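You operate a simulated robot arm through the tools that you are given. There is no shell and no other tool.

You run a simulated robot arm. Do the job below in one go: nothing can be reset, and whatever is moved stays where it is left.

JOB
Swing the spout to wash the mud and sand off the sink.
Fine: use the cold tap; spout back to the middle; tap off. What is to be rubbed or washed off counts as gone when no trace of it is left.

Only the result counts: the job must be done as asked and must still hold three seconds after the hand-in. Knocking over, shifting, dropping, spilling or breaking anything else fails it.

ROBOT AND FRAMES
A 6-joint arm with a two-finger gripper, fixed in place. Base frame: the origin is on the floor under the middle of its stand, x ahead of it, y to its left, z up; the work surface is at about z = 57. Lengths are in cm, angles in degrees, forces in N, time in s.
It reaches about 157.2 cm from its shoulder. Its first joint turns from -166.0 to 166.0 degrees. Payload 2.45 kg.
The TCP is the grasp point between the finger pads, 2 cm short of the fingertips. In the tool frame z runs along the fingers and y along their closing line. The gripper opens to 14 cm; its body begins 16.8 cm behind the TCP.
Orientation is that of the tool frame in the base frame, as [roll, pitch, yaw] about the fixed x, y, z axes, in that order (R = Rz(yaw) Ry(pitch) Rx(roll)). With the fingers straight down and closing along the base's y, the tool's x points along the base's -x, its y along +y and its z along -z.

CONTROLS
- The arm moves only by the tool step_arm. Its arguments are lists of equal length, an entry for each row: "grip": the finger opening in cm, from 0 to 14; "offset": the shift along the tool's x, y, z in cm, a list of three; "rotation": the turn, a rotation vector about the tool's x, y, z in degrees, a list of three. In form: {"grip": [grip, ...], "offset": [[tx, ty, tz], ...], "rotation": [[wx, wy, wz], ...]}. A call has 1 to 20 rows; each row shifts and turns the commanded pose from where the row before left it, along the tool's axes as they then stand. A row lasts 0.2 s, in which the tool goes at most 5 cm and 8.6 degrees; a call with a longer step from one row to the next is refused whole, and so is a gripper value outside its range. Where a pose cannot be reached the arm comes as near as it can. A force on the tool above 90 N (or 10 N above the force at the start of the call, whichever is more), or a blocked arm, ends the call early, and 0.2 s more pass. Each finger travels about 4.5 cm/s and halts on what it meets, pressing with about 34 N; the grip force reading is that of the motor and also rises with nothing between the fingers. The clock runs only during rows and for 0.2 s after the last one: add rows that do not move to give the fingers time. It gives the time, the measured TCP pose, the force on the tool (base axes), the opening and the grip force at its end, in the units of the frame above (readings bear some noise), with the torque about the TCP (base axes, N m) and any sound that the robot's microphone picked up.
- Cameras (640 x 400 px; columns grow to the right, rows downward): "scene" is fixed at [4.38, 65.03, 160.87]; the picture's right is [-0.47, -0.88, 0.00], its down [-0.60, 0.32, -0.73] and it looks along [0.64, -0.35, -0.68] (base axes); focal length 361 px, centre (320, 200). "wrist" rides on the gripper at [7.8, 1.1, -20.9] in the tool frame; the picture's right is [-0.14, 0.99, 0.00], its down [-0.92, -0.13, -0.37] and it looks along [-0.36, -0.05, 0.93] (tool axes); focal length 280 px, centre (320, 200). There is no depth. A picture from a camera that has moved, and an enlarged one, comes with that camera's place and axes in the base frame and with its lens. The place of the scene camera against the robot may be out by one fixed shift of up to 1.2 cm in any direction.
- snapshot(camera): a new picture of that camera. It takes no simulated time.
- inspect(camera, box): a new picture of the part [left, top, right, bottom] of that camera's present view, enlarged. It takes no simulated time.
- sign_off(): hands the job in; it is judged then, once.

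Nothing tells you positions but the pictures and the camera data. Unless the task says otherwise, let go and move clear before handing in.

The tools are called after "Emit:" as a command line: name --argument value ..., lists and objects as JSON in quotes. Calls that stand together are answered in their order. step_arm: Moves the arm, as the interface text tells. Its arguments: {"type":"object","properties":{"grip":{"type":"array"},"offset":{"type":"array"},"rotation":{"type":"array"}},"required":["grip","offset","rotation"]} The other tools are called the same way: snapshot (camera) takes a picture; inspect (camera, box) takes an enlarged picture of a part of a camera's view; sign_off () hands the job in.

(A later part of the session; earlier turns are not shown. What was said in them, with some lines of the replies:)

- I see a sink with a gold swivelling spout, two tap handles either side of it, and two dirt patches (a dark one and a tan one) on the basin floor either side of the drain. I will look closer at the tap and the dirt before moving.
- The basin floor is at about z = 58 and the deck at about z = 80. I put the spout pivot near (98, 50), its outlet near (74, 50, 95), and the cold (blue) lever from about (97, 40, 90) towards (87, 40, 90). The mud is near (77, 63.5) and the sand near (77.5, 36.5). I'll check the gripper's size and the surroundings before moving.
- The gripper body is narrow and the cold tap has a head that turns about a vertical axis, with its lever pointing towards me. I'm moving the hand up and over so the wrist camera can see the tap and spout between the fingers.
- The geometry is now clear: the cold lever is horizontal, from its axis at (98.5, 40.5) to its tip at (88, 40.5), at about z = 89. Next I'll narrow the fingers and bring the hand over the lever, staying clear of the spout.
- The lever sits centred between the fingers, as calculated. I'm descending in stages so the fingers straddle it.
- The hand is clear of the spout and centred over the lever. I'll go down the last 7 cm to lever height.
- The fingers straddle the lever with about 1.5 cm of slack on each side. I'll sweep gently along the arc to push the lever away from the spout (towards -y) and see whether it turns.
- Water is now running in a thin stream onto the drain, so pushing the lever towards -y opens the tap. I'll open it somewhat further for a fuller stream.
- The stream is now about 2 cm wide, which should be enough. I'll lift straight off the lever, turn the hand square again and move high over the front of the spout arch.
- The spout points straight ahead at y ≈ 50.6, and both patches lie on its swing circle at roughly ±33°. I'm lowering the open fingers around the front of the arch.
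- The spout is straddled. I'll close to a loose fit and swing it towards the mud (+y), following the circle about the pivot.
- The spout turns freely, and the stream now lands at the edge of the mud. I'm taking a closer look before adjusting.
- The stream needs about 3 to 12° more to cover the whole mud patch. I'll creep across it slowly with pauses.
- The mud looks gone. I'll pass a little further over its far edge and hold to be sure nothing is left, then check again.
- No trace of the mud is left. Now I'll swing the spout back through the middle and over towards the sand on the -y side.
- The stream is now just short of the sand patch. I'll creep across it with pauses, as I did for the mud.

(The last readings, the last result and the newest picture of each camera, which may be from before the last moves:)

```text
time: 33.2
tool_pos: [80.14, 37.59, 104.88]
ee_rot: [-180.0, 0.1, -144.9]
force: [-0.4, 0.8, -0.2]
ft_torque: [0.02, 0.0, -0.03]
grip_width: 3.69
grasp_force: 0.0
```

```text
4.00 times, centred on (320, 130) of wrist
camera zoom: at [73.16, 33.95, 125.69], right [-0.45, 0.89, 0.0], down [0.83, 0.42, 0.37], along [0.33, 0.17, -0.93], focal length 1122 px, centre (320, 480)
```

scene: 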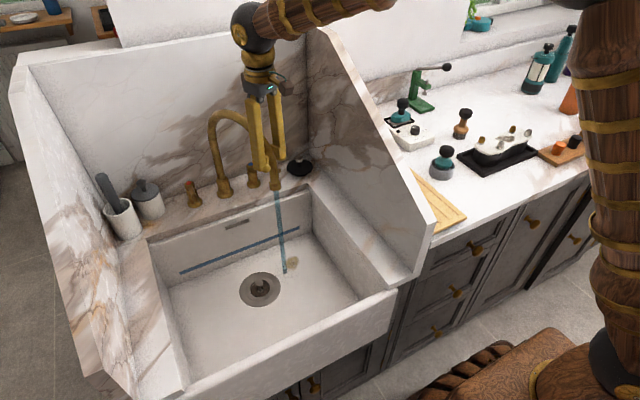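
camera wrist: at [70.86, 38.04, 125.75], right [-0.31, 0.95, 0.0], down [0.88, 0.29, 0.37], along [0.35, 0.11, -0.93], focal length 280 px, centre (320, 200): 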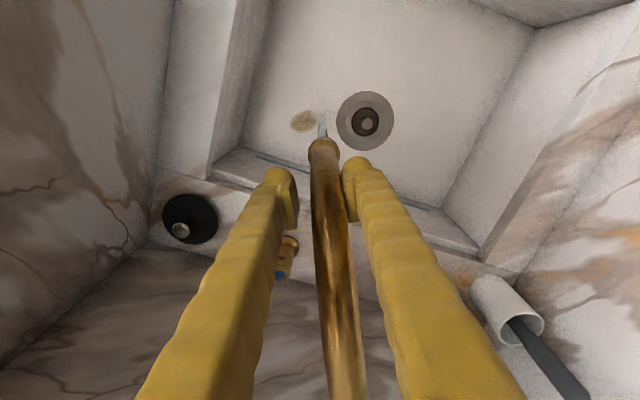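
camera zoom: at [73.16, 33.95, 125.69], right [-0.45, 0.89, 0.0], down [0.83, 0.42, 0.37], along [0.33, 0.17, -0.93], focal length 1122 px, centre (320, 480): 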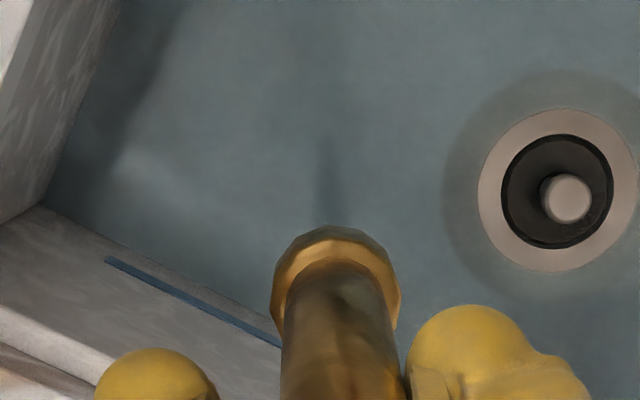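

Most of the sand seems to be gone, but a thin film of water is now standing on the basin floor, so the drain is slow. I'm looking closely at where the sand was and at the drain before spending more time.

Emit:
inspect --camera "scene" --box '[265, 240, 325, 280]'

Emit:
inspect --camera "scene" --box '[225, 255, 295, 315]'

Emit:
inspect --camera "wrist" --box '[270, 60, 420, 150]'

Emit:
snapshot --camera "scene"

Emit:
snapshot --camera "wrist"

```text
10.00 times, centred on (295, 260) of scene
camera zoom: at [4.38, 65.03, 160.87], right [-0.47, -0.88, 0.0], down [-0.6, 0.32, -0.73], along [0.64, -0.35, -0.68], focal length 3609 px, centre (570, -400)
```

zoom: 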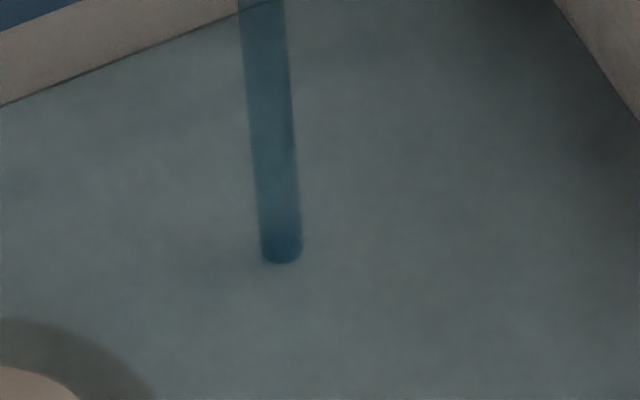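

```text
6.67 times, centred on (260, 285) of scene
camera zoom: at [4.38, 65.03, 160.87], right [-0.47, -0.88, 0.0], down [-0.6, 0.32, -0.73], along [0.64, -0.35, -0.68], focal length 2406 px, centre (720, -367)
```

zoom: 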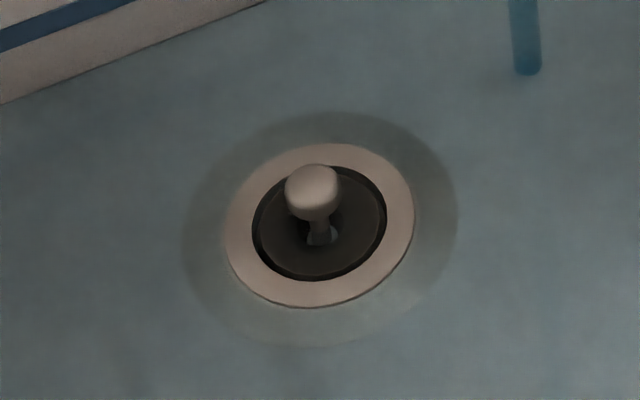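

```text
4.27 times, centred on (345, 105) of wrist
camera zoom: at [73.16, 33.95, 125.69], right [-0.45, 0.89, 0.0], down [0.83, 0.42, 0.37], along [0.33, 0.17, -0.93], focal length 1196 px, centre (213, 605)
```

zoom: 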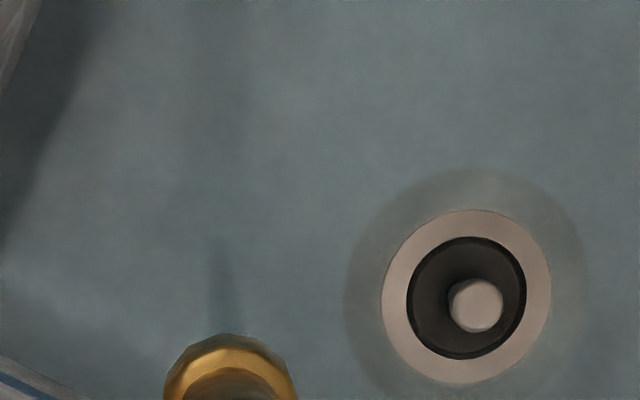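

```text
taken
```

scene: 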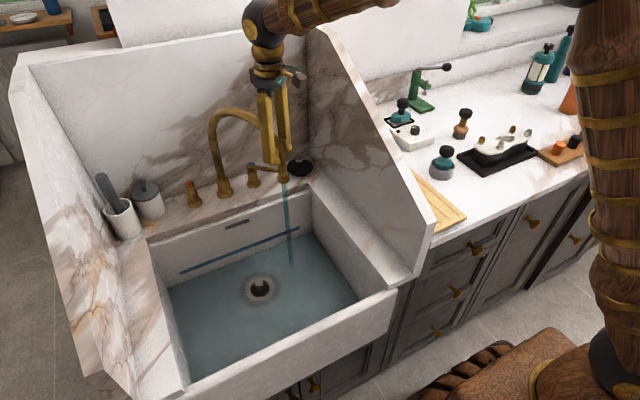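

```text
taken
camera wrist: at [73.16, 33.95, 125.69], right [-0.45, 0.89, 0.0], down [0.83, 0.42, 0.37], along [0.33, 0.17, -0.93], focal length 280 px, centre (320, 200)
```

wrist: 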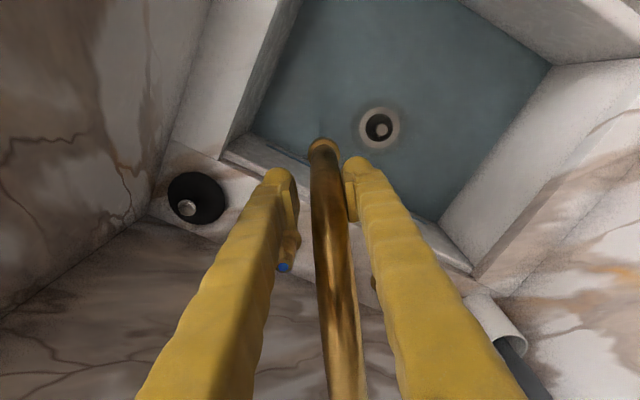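

I can't see any sand, but the stream hasn't yet crossed the far edge of that patch. I'll make a short pass over it to be safe, then bring the spout back promptly because water is collecting.

Emit:
step_arm --grip '[3.7, 3.7, 3.7, 3.7, 3.7, 3.7, 3.7]' --offset '[[-0.01, -0.593, 0], [0, 0, 0], [-0.01, -0.593, 0], [0, 0, 0], [-0.01, -0.593, 0], [0, 0, 0], [0, 0, 0]]' --rotation '[[0, 0, -1.5], [0, 0, 0], [0, 0, -1.5], [0, 0, 0], [0, 0, -1.5], [0, 0, 0], [0, 0, 0]]'

Emit:
snapshot --camera "scene"

Emit:
inspect --camera "scene" --box '[160, 200, 360, 325]'

Emit:
inspect --camera "wrist" --box '[240, 60, 400, 160]'

```text
time: 34.8
tool_pos: [81.27, 36.2, 104.93]
ee_rot: [-179.9, -0.1, -140.6]
force: [-0.8, 0.0, -0.4]
ft_torque: [0.02, 0.02, 0.0]
grip_width: 3.74
grasp_force: 0.3
```

```text
taken
```

scene: 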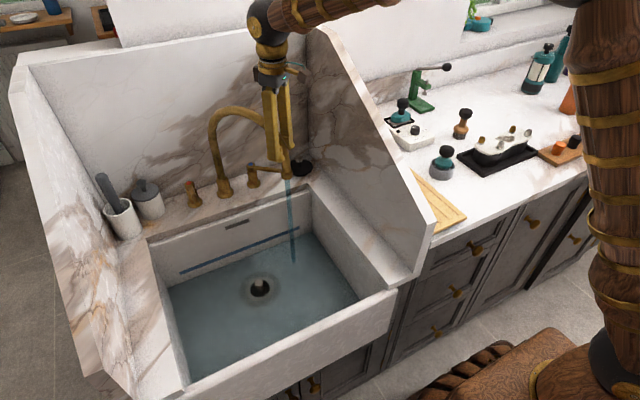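

```text
3.20 times, centred on (260, 262) of scene
camera zoom: at [4.38, 65.03, 160.87], right [-0.47, -0.88, 0.0], down [-0.6, 0.32, -0.73], along [0.64, -0.35, -0.68], focal length 1155 px, centre (512, 0)
```

zoom: 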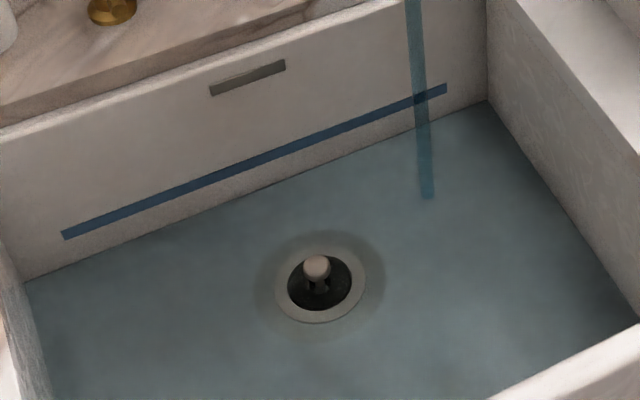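

```text
4.00 times, centred on (320, 110) of wrist
camera zoom: at [74.51, 32.03, 125.6], right [-0.52, 0.85, 0.0], down [0.79, 0.49, 0.37], along [0.31, 0.19, -0.93], focal length 1122 px, centre (320, 560)
```

zoom: 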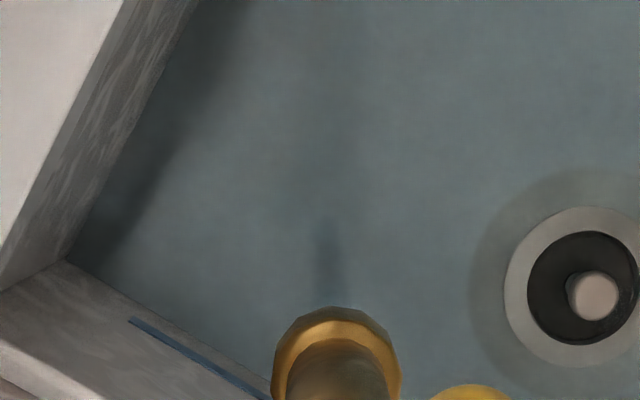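

Both patches are gone. Next I bring the spout back to the middle and narrow the fingers to centre it exactly.

Emit:
step_arm --grip '[3.7, 3.7, 3.7, 3.7, 3.7, 3.7, 3.7, 3.7, 3.7, 3.7, 3.2, 3.0]' --offset '[[-0.055, 1.58, 0], [-0.055, 1.58, 0], [-0.055, 1.58, 0], [-0.055, 1.58, 0], [-0.055, 1.58, 0], [-0.055, 1.58, 0], [-0.055, 1.58, 0], [-0.055, 1.58, 0], [-0.055, 1.58, 0], [-0.045, 1.4, 0], [0, 0, 0], [0, 0, 0]]' --rotation '[[0, 0, 4], [0, 0, 4], [0, 0, 4], [0, 0, 4], [0, 0, 4], [0, 0, 4], [0, 0, 4], [0, 0, 4], [0, 0, 4], [0, 0, 3.4], [0, 0, 0], [0, 0, 0]]'

Emit:
snapshot --camera "wrist"

Emit:
inspect --camera "scene" --box '[160, 100, 360, 325]'

```text
time: 37.4
tool_pos: [75.99, 50.45, 105.04]
ee_rot: [-180.0, 0.0, -180.0]
force: [0.3, 0.5, -0.4]
ft_torque: [-0.01, -0.02, 0.01]
grip_width: 2.98
grasp_force: 0.0
```

```text
taken
camera wrist: at [68.18, 51.54, 125.69], right [0.14, 0.99, 0.0], down [0.92, -0.13, 0.37], along [0.37, -0.05, -0.93], focal length 280 px, centre (320, 200)
```

wrist: 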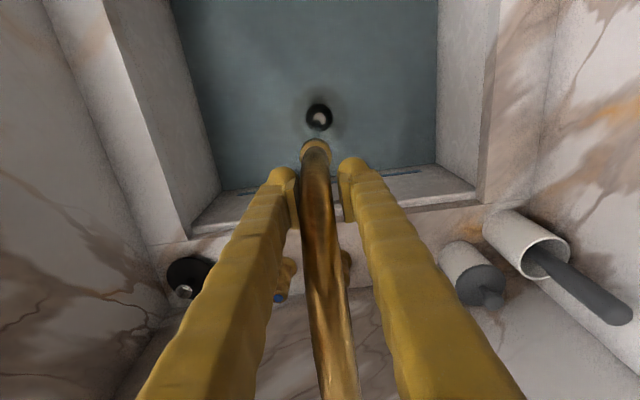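

```text
1.78 times, centred on (260, 212) of scene
camera zoom: at [4.38, 65.03, 160.87], right [-0.47, -0.88, 0.0], down [-0.6, 0.32, -0.73], along [0.64, -0.35, -0.68], focal length 642 px, centre (427, 178)
```

zoom: 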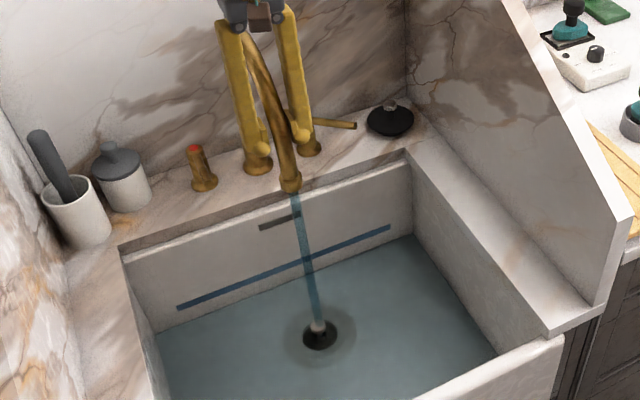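

The spout is back in the middle and the stream falls on the drain. I'll nudge it true, open the fingers, lift clear and go straight to the cold lever, which stands about 42° open, to shut it off.

Emit:
step_arm --grip '[3.0, 5.4, 5.4, 5.4, 5.4, 5.4, 5.4, 5.4, 5.2, 5.0, 5.0, 5.0, 5.0, 5.0, 5.0, 5.0, 5.0, 5.0, 5.0, 5.0]' --offset '[[0, 0.2, 0], [0, 0, 0], [0, 0, 0], [0, 0, -3.5], [0, 0, -4.5], [0, 0, -4.5], [0, 0, -4.5], [-2.67, -2.65, 0], [-2.67, -2.65, 0], [-2.67, -2.65, 0], [-2.67, -2.65, 0], [-2.67, -2.65, 0], [-2.67, -2.65, 0], [0, 0, 4.3], [0, 0, 4.3], [0, 0, 4.3], [0, 0, 4.3], [0, 0, 4.3], [0, 0, 4.3], [0, 0, 0]]' --rotation '[[0, 0, 0], [0, 0, 0], [0, 0, 0], [0, 0, 0], [0, 0, 0], [0, 0, 0], [0, 0, 0], [0, 0, 0], [0, 0, 0], [0, 0, 0], [0, 0, 0], [0, 0, 0], [0, 0, 0], [0, 0, -7], [0, 0, -7], [0, 0, -7], [0, 0, -7], [0, 0, -7], [0, 0, -7], [0, 0, 0]]'

Emit:
snapshot --camera "wrist"

Emit:
snapshot --camera "scene"

```text
time: 41.6
tool_pos: [92.31, 34.69, 95.97]
ee_rot: [-180.0, 0.0, -137.9]
force: [0.0, -0.1, -0.4]
ft_torque: [-0.01, -0.02, -0.01]
grip_width: 5.01
grasp_force: 0.1
```

```text
taken
camera wrist: at [85.76, 30.3, 116.75], right [-0.56, 0.83, 0.0], down [0.77, 0.52, 0.37], along [0.3, 0.21, -0.93], focal length 280 px, centre (320, 200)
```

wrist: 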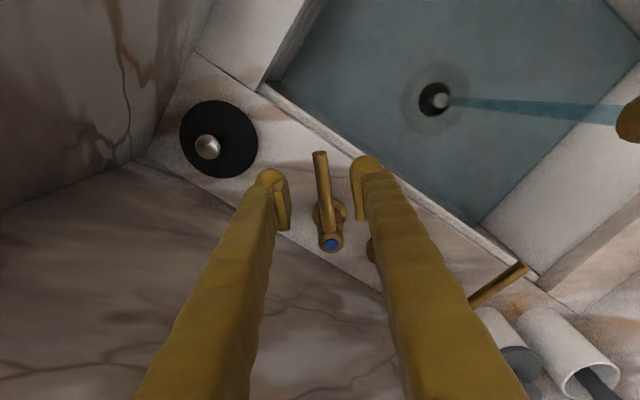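

```text
taken
```

scene: 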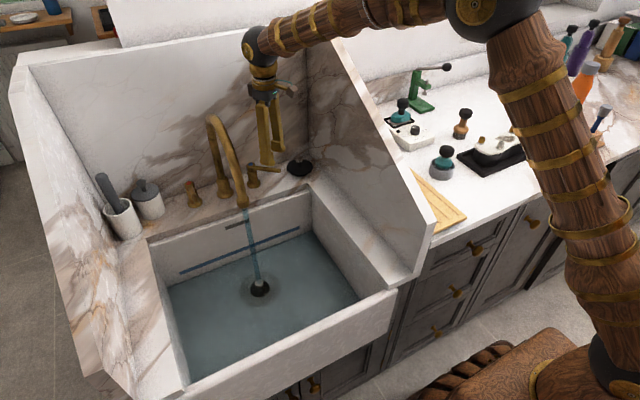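

The lever is centred and aligned between the fingers. I'll descend around it, narrow the fingers and turn it back 42° to the off position.

Emit:
step_arm --grip '[5.0, 5.0, 5.0, 5.0, 2.8, 2.8, 2.8, 2.8, 2.8, 2.8, 2.8, 2.8, 2.8]' --offset '[[0, 0, 2.2], [0, 0, 2.2], [0, 0, 2], [0, 0, 1.2], [0, 0, 0], [-0.047, 0.89, 0], [-0.047, 0.89, 0], [-0.047, 0.89, 0], [-0.047, 0.89, 0], [-0.047, 0.89, 0], [-0.047, 0.89, 0], [-0.047, 0.89, 0], [0, 0, 0]]' --rotation '[[0, 0, 0], [0, 0, 0], [0, 0, 0], [0, 0, 0], [0, 0, 0], [0, 0, 6], [0, 0, 6], [0, 0, 6], [0, 0, 6], [0, 0, 6], [0, 0, 6], [0, 0, 6], [0, 0, 0]]'

Emit:
snapshot --camera "wrist"

Emit:
inspect --camera "scene" --box '[160, 100, 360, 325]'

```text
time: 44.4
tool_pos: [89.87, 40.47, 88.44]
ee_rot: [-179.9, 0.0, 179.9]
force: [0.6, -0.8, -0.1]
ft_torque: [0.0, 0.0, 0.04]
grip_width: 2.81
grasp_force: 0.1
```

```text
taken
camera wrist: at [82.06, 41.61, 109.23], right [0.14, 0.99, 0.0], down [0.92, -0.13, 0.37], along [0.37, -0.05, -0.93], focal length 280 px, centre (320, 200)
```

wrist: 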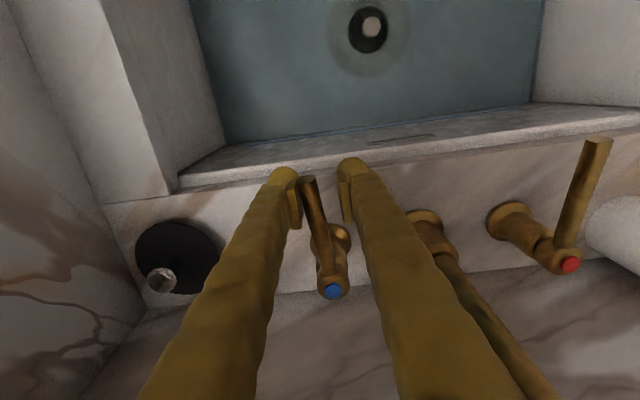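

```text
1.78 times, centred on (260, 212) of scene
camera zoom: at [4.38, 65.03, 160.87], right [-0.47, -0.88, 0.0], down [-0.6, 0.32, -0.73], along [0.64, -0.35, -0.68], focal length 642 px, centre (427, 178)
```

zoom: 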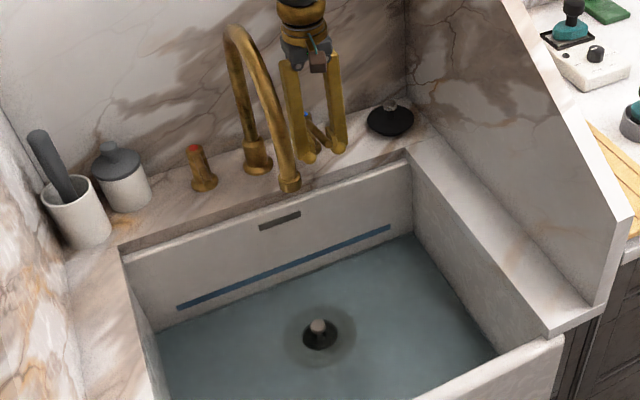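

The stream has stopped, but the lever is about 4° short of its original position. I'll push it gently the rest of the way.

Emit:
step_arm --grip '[2.8, 2.8, 2.8, 2.8]' --offset '[[-0.005, 0.22, 0], [-0.005, 0.22, 0], [-0.005, 0.22, 0], [0, 0, 0]]' --rotation '[[0, 0, 1.5], [0, 0, 1.5], [0, 0, 1.5], [0, 0, 0]]'

Emit:
snapshot --camera "wrist"

Emit:
inspect --camera "scene" --box '[160, 100, 360, 325]'

```text
time: 45.4
tool_pos: [89.89, 41.31, 88.42]
ee_rot: [180.0, 0.1, 175.5]
force: [1.2, -2.4, -1.6]
ft_torque: [0.05, 0.0, 0.05]
grip_width: 2.93
grasp_force: 0.4
```

```text
taken
camera wrist: at [82.24, 42.95, 109.28], right [0.21, 0.98, 0.0], down [0.91, -0.2, 0.37], along [0.36, -0.08, -0.93], focal length 280 px, centre (320, 200)
```

wrist: 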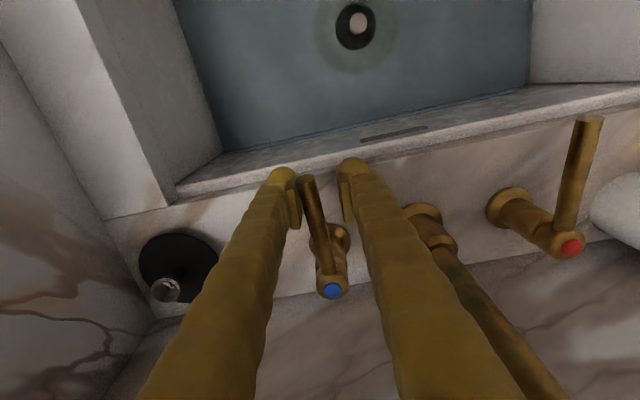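

```text
1.78 times, centred on (260, 212) of scene
camera zoom: at [4.38, 65.03, 160.87], right [-0.47, -0.88, 0.0], down [-0.6, 0.32, -0.73], along [0.64, -0.35, -0.68], focal length 642 px, centre (427, 178)
```

zoom: 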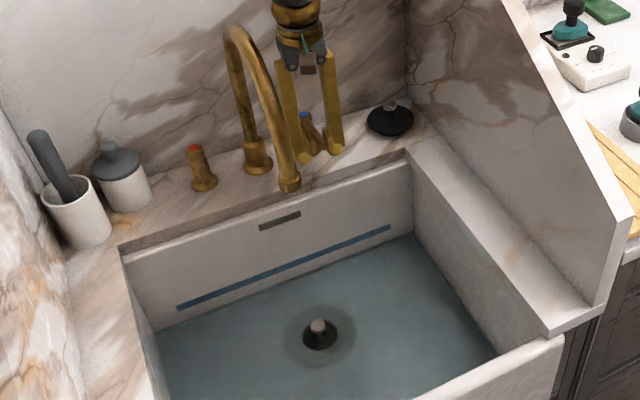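

The lever has met its stop (small resisting force) and is back at its original angle. I'll back off, open the fingers, lift straight up and retreat clear.

Emit:
step_arm --grip '[2.8, 4.4, 4.4, 4.4, 4.4, 4.4, 4.4, 4.4, 4.4, 4.4, 4.4, 4.4, 4.4, 4.4, 4.4, 4.4, 4.4]' --offset '[[0, -0.5, 0], [0, 0, 0], [0, 0, 0], [0, 0, -2.5], [0, 0, -4], [0, 0, -4.3], [0, 0, -4.3], [0, 0, -4.3], [0, 0, -4.3], [0, 0, -4.3], [0, 0, -4.3], [0, 0, -4.3], [4, -2.5, 0], [4, -2.5, 0], [4, -2.5, 0], [4, -2.5, 0], [4, -2.5, 0]]' --rotation '[[0, 0, 0], [0, 0, 0], [0, 0, 0], [0, 0, 0], [0, 0, 0], [0, 0, 0], [0, 0, 0], [0, 0, 0], [0, 0, 0], [0, 0, 0], [0, 0, 0], [0, 0, 0], [0, 0, 0], [0, 0, 0], [0, 0, 0], [0, 0, 0], [0, 0, 0]]'

Emit:
snapshot --camera "scene"

Emit:
snapshot --camera "wrist"

Emit:
inspect --camera "scene" --box '[150, 100, 350, 325]'

```text
time: 49.0
tool_pos: [68.84, 29.74, 124.78]
ee_rot: [180.0, -0.2, 175.6]
force: [0.8, -0.4, -0.3]
ft_torque: [-0.03, 0.11, 0.01]
grip_width: 4.4
grasp_force: 0.1
```

```text
taken
```

scene: 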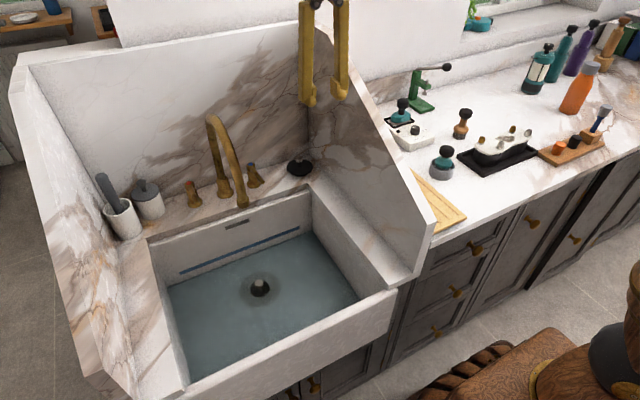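

```text
taken
camera wrist: at [61.22, 31.58, 145.64], right [0.21, 0.98, 0.0], down [0.91, -0.2, 0.37], along [0.36, -0.08, -0.93], focal length 280 px, centre (320, 200)
```

wrist: 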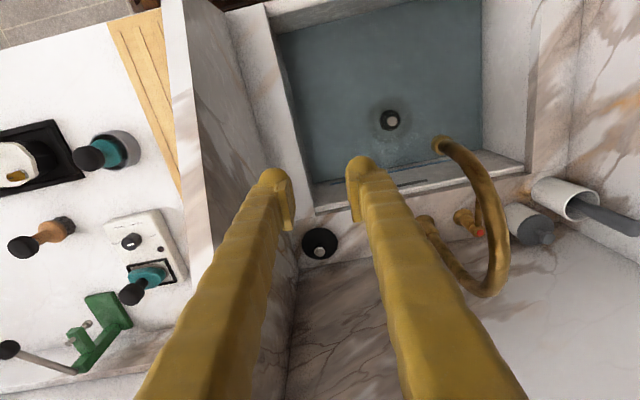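

```text
1.78 times, centred on (250, 212) of scene
camera zoom: at [4.38, 65.03, 160.87], right [-0.47, -0.88, 0.0], down [-0.6, 0.32, -0.73], along [0.64, -0.35, -0.68], focal length 642 px, centre (444, 178)
```

zoom: 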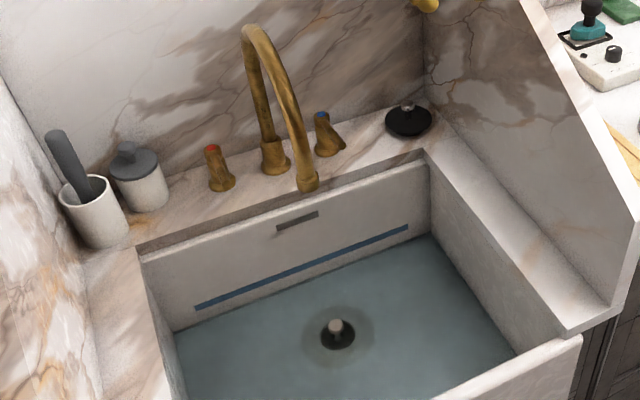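

The water is off, the spout points straight ahead and the hand is clear. I'll compare the lever and spout with how they started and wait a bit to see whether the basin drains.

Emit:
inspect --camera "scene" --box '[150, 100, 350, 225]'

Emit:
inspect --camera "scene" --box '[225, 145, 335, 214]'

Emit:
step_arm --grip '[4.4, 4.4, 4.4, 4.4, 4.4, 4.4, 4.4, 4.4, 4.4, 4.4, 4.4, 4.4, 4.4, 4.4, 4.4, 4.4, 4.4, 4.4, 4.4, 4.4]' --offset '[[1.5, 0, 0], [1.5, 0, 0], [1.5, 0, 0], [1.5, 0, 0], [0, 0, 0], [0, 0, 0], [0, 0, 0], [0, 0, 0], [0, 0, 0], [0, 0, 0], [0, 0, 0], [0, 0, 0], [0, 0, 0], [0, 0, 0], [0, 0, 0], [0, 0, 0], [0, 0, 0], [0, 0, 0], [0, 0, 0], [0, 0, 0]]' --rotation '[[0, 0, -1.1], [0, 0, -1.1], [0, 0, -1.1], [0, 0, -1.1], [0, 0, 0], [0, 0, 0], [0, 0, 0], [0, 0, 0], [0, 0, 0], [0, 0, 0], [0, 0, 0], [0, 0, 0], [0, 0, 0], [0, 0, 0], [0, 0, 0], [0, 0, 0], [0, 0, 0], [0, 0, 0], [0, 0, 0], [0, 0, 0]]'

Emit:
inspect --camera "scene" --box '[150, 200, 350, 325]'

Emit:
snapshot --camera "wrist"

```text
3.20 times, centred on (250, 162) of scene
camera zoom: at [4.38, 65.03, 160.87], right [-0.47, -0.88, 0.0], down [-0.6, 0.32, -0.73], along [0.64, -0.35, -0.68], focal length 1155 px, centre (544, 320)
```

zoom: 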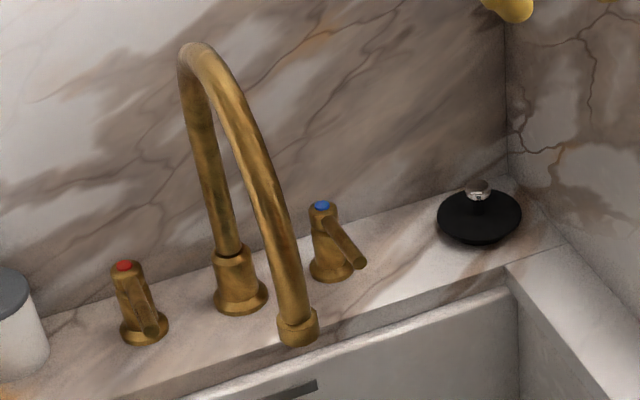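

```text
5.80 times, centred on (280, 180) of scene
camera zoom: at [4.38, 65.03, 160.87], right [-0.47, -0.88, 0.0], down [-0.6, 0.32, -0.73], along [0.64, -0.35, -0.68], focal length 2092 px, centre (552, 319)
```

zoom: 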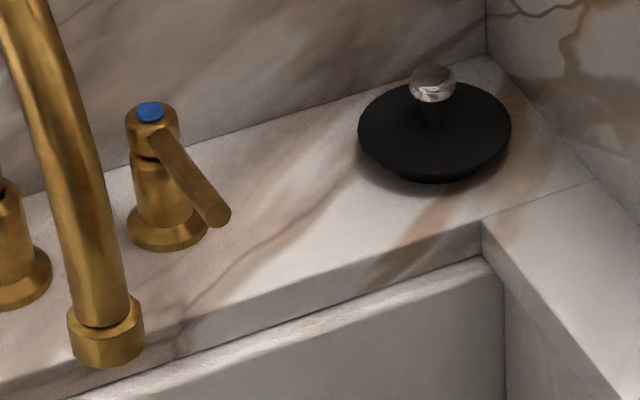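

```text
time: 53.2
tool_pos: [63.05, 30.16, 125.09]
ee_rot: [-180.0, 0.0, 179.9]
force: [0.0, 0.4, 0.4]
ft_torque: [0.01, -0.01, 0.0]
grip_width: 4.39
grasp_force: 0.0
```

```text
3.20 times, centred on (250, 262) of scene
camera zoom: at [4.38, 65.03, 160.87], right [-0.47, -0.88, 0.0], down [-0.6, 0.32, -0.73], along [0.64, -0.35, -0.68], focal length 1155 px, centre (544, 0)
```

zoom: 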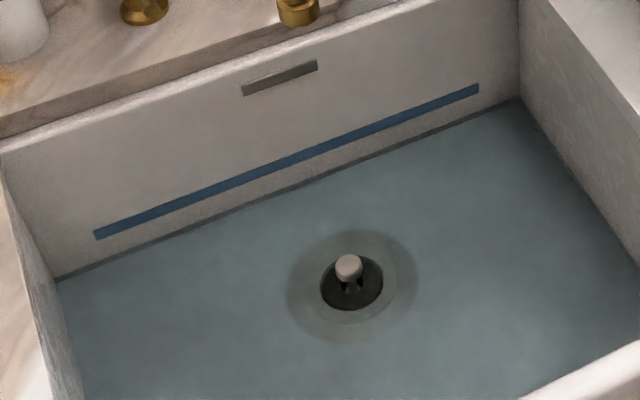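

```text
taken
camera wrist: at [55.34, 31.25, 145.82], right [0.14, 0.99, 0.0], down [0.92, -0.13, 0.37], along [0.36, -0.05, -0.93], focal length 280 px, centre (320, 200)
```

wrist: 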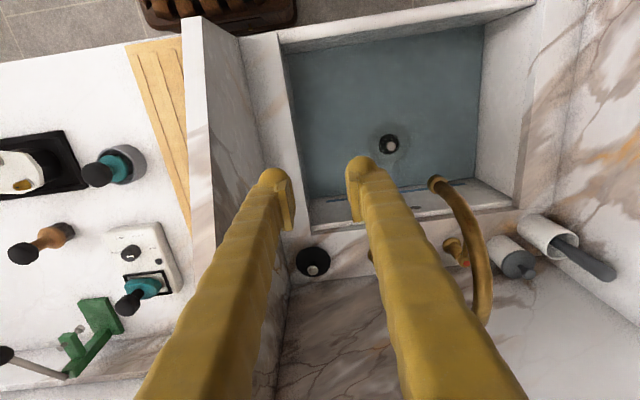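

The lever is exactly as it started and the spout is within about half a degree of straight. The water level seems to be sinking slowly, so I'll wait longer to check the floor once it has drained.

Emit:
step_arm --grip '[4.4, 4.4, 4.4, 4.4, 4.4, 4.4, 4.4, 4.4, 4.4, 4.4, 4.4, 4.4, 4.4, 4.4, 4.4, 4.4, 4.4, 4.4, 4.4, 4.4]' --offset '[[0, 0, 0], [0, 0, 0], [0, 0, 0], [0, 0, 0], [0, 0, 0], [0, 0, 0], [0, 0, 0], [0, 0, 0], [0, 0, 0], [0, 0, 0], [0, 0, 0], [0, 0, 0], [0, 0, 0], [0, 0, 0], [0, 0, 0], [0, 0, 0], [0, 0, 0], [0, 0, 0], [0, 0, 0], [0, 0, 0]]' --rotation '[[0, 0, 0], [0, 0, 0], [0, 0, 0], [0, 0, 0], [0, 0, 0], [0, 0, 0], [0, 0, 0], [0, 0, 0], [0, 0, 0], [0, 0, 0], [0, 0, 0], [0, 0, 0], [0, 0, 0], [0, 0, 0], [0, 0, 0], [0, 0, 0], [0, 0, 0], [0, 0, 0], [0, 0, 0], [0, 0, 0]]'

Emit:
step_arm --grip '[4.4, 4.4, 4.4, 4.4, 4.4, 4.4, 4.4, 4.4, 4.4, 4.4, 4.4, 4.4, 4.4, 4.4, 4.4, 4.4, 4.4, 4.4, 4.4, 4.4]' --offset '[[0, 0, 0], [0, 0, 0], [0, 0, 0], [0, 0, 0], [0, 0, 0], [0, 0, 0], [0, 0, 0], [0, 0, 0], [0, 0, 0], [0, 0, 0], [0, 0, 0], [0, 0, 0], [0, 0, 0], [0, 0, 0], [0, 0, 0], [0, 0, 0], [0, 0, 0], [0, 0, 0], [0, 0, 0], [0, 0, 0]]' --rotation '[[0, 0, 0], [0, 0, 0], [0, 0, 0], [0, 0, 0], [0, 0, 0], [0, 0, 0], [0, 0, 0], [0, 0, 0], [0, 0, 0], [0, 0, 0], [0, 0, 0], [0, 0, 0], [0, 0, 0], [0, 0, 0], [0, 0, 0], [0, 0, 0], [0, 0, 0], [0, 0, 0], [0, 0, 0], [0, 0, 0]]'

Emit:
inspect --camera "scene" --box '[150, 200, 350, 325]'

Emit:
inspect --camera "wrist" --box '[270, 20, 540, 220]'

```text
time: 57.4
tool_pos: [63.1, 30.2, 125.0]
ee_rot: [-180.0, 0.1, -180.0]
force: [0.1, 0.8, -0.7]
ft_torque: [-0.02, -0.01, 0.01]
grip_width: 4.4
grasp_force: 0.0
```

```text
time: 61.6
tool_pos: [63.09, 30.22, 125.06]
ee_rot: [180.0, 0.0, 180.0]
force: [0.5, -0.8, 0.4]
ft_torque: [-0.01, 0.0, 0.02]
grip_width: 4.41
grasp_force: 0.2
```

```text
3.20 times, centred on (250, 262) of scene
camera zoom: at [4.38, 65.03, 160.87], right [-0.47, -0.88, 0.0], down [-0.6, 0.32, -0.73], along [0.64, -0.35, -0.68], focal length 1155 px, centre (544, 0)
```

zoom: 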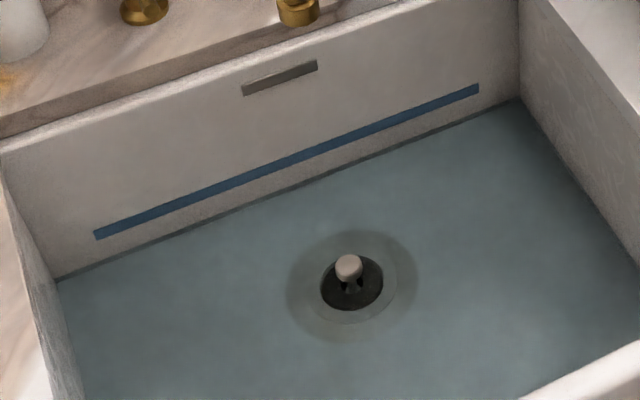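

```text
2.00 times, centred on (405, 120) of wrist
camera zoom: at [55.34, 31.25, 145.82], right [0.14, 0.99, 0.0], down [0.92, -0.13, 0.37], along [0.36, -0.05, -0.93], focal length 561 px, centre (150, 360)
```

zoom: 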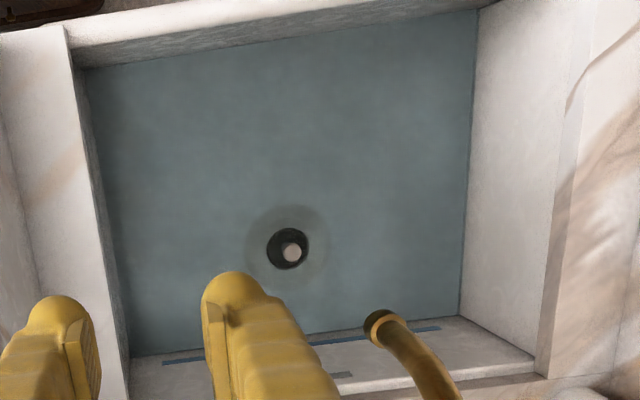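

The level is holding steady below the blue line, so nothing overflows. I'll open the fingers and shift the hand so the wrist camera can look straight at where the sand and mud were.

Emit:
step_arm --grip '[14, 14, 14, 14, 14, 14, 14, 14]' --offset '[[1, 2, -0.5], [1, 2, -0.5], [1, 2, -0.5], [1, 2, -0.5], [1, 2, -0.5], [0, 0, 0], [0, 0, 0], [0, 0, 0]]' --rotation '[[0, 0, 0], [0, 0, 0], [0, 0, 0], [0, 0, 0], [0, 0, 0], [0, 0, 0], [0, 0, 0], [0, 0, 0]]'

Emit:
snapshot --camera "wrist"

Emit:
inspect --camera "wrist" --box '[240, 60, 420, 190]'

Emit:
inspect --camera "scene" --box '[265, 240, 325, 280]'

Emit:
inspect --camera "scene" --box '[185, 275, 245, 315]'

```text
time: 63.4
tool_pos: [58.0, 40.06, 127.46]
ee_rot: [-179.9, 0.0, -180.0]
force: [-0.3, 0.1, 0.6]
ft_torque: [0.0, 0.01, 0.0]
grip_width: 13.99
grasp_force: 0.2
```

```text
taken
camera wrist: at [50.21, 41.21, 148.24], right [0.14, 0.99, 0.0], down [0.92, -0.13, 0.37], along [0.36, -0.05, -0.93], focal length 280 px, centre (320, 200)
```

wrist: 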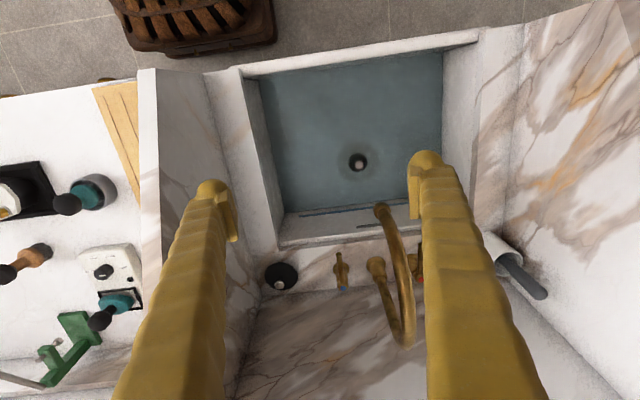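

```text
3.08 times, centred on (330, 125) of wrist
camera zoom: at [50.21, 41.21, 148.24], right [0.14, 0.99, 0.0], down [0.92, -0.13, 0.37], along [0.36, -0.05, -0.93], focal length 863 px, centre (289, 431)
```

zoom: 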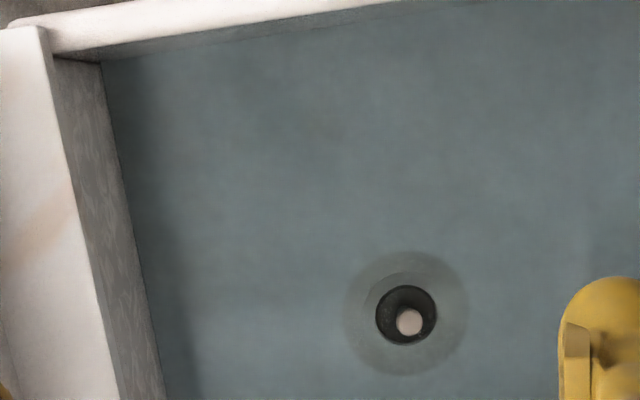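

```text
10.00 times, centred on (295, 260) of scene
camera zoom: at [4.38, 65.03, 160.87], right [-0.47, -0.88, 0.0], down [-0.6, 0.32, -0.73], along [0.64, -0.35, -0.68], focal length 3609 px, centre (570, -400)
```

zoom: 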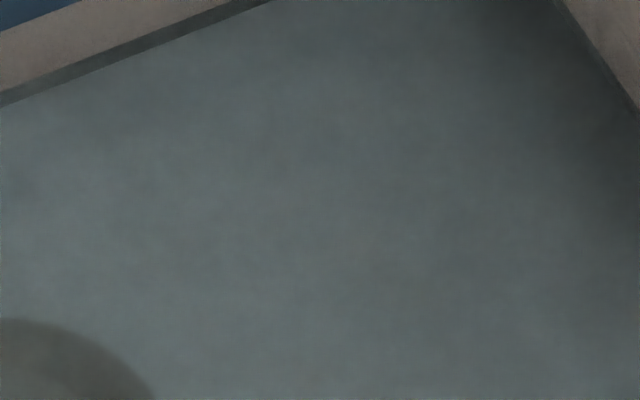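

```text
10.00 times, centred on (215, 295) of scene
camera zoom: at [4.38, 65.03, 160.87], right [-0.47, -0.88, 0.0], down [-0.6, 0.32, -0.73], along [0.64, -0.35, -0.68], focal length 3609 px, centre (1370, -750)
```

zoom: 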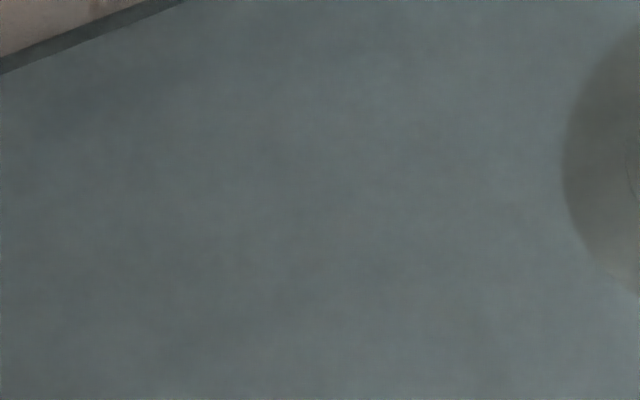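

No trace of mud or sand shows in either camera. The cold tap is off with its lever back at the original angle, the spout is in the middle and the hand is clear. Some clean water stands in the basin, steady and below the blue line, so nothing has spilled, and I'm handing the job in.

Emit:
sign_off

```text
The job is handed in.
```

I washed both the mud and the sand off the sink using the cold tap, and neither camera shows any trace of them. The tap is off, with its lever back against its stop. The spout is back in the middle, within about half a degree of where it started.

About 0.5–1 cm of clean water is still standing in the basin. It stopped rising when I shut the tap and hasn't drained since. It is below the blue line, and nothing spilled. I left the drain alone, since emptying the basin wasn't part of the job.

The arm didn't knock or move anything else, and the hand is empty and clear of the sink. I've handed the job in, but no result has come back yet.
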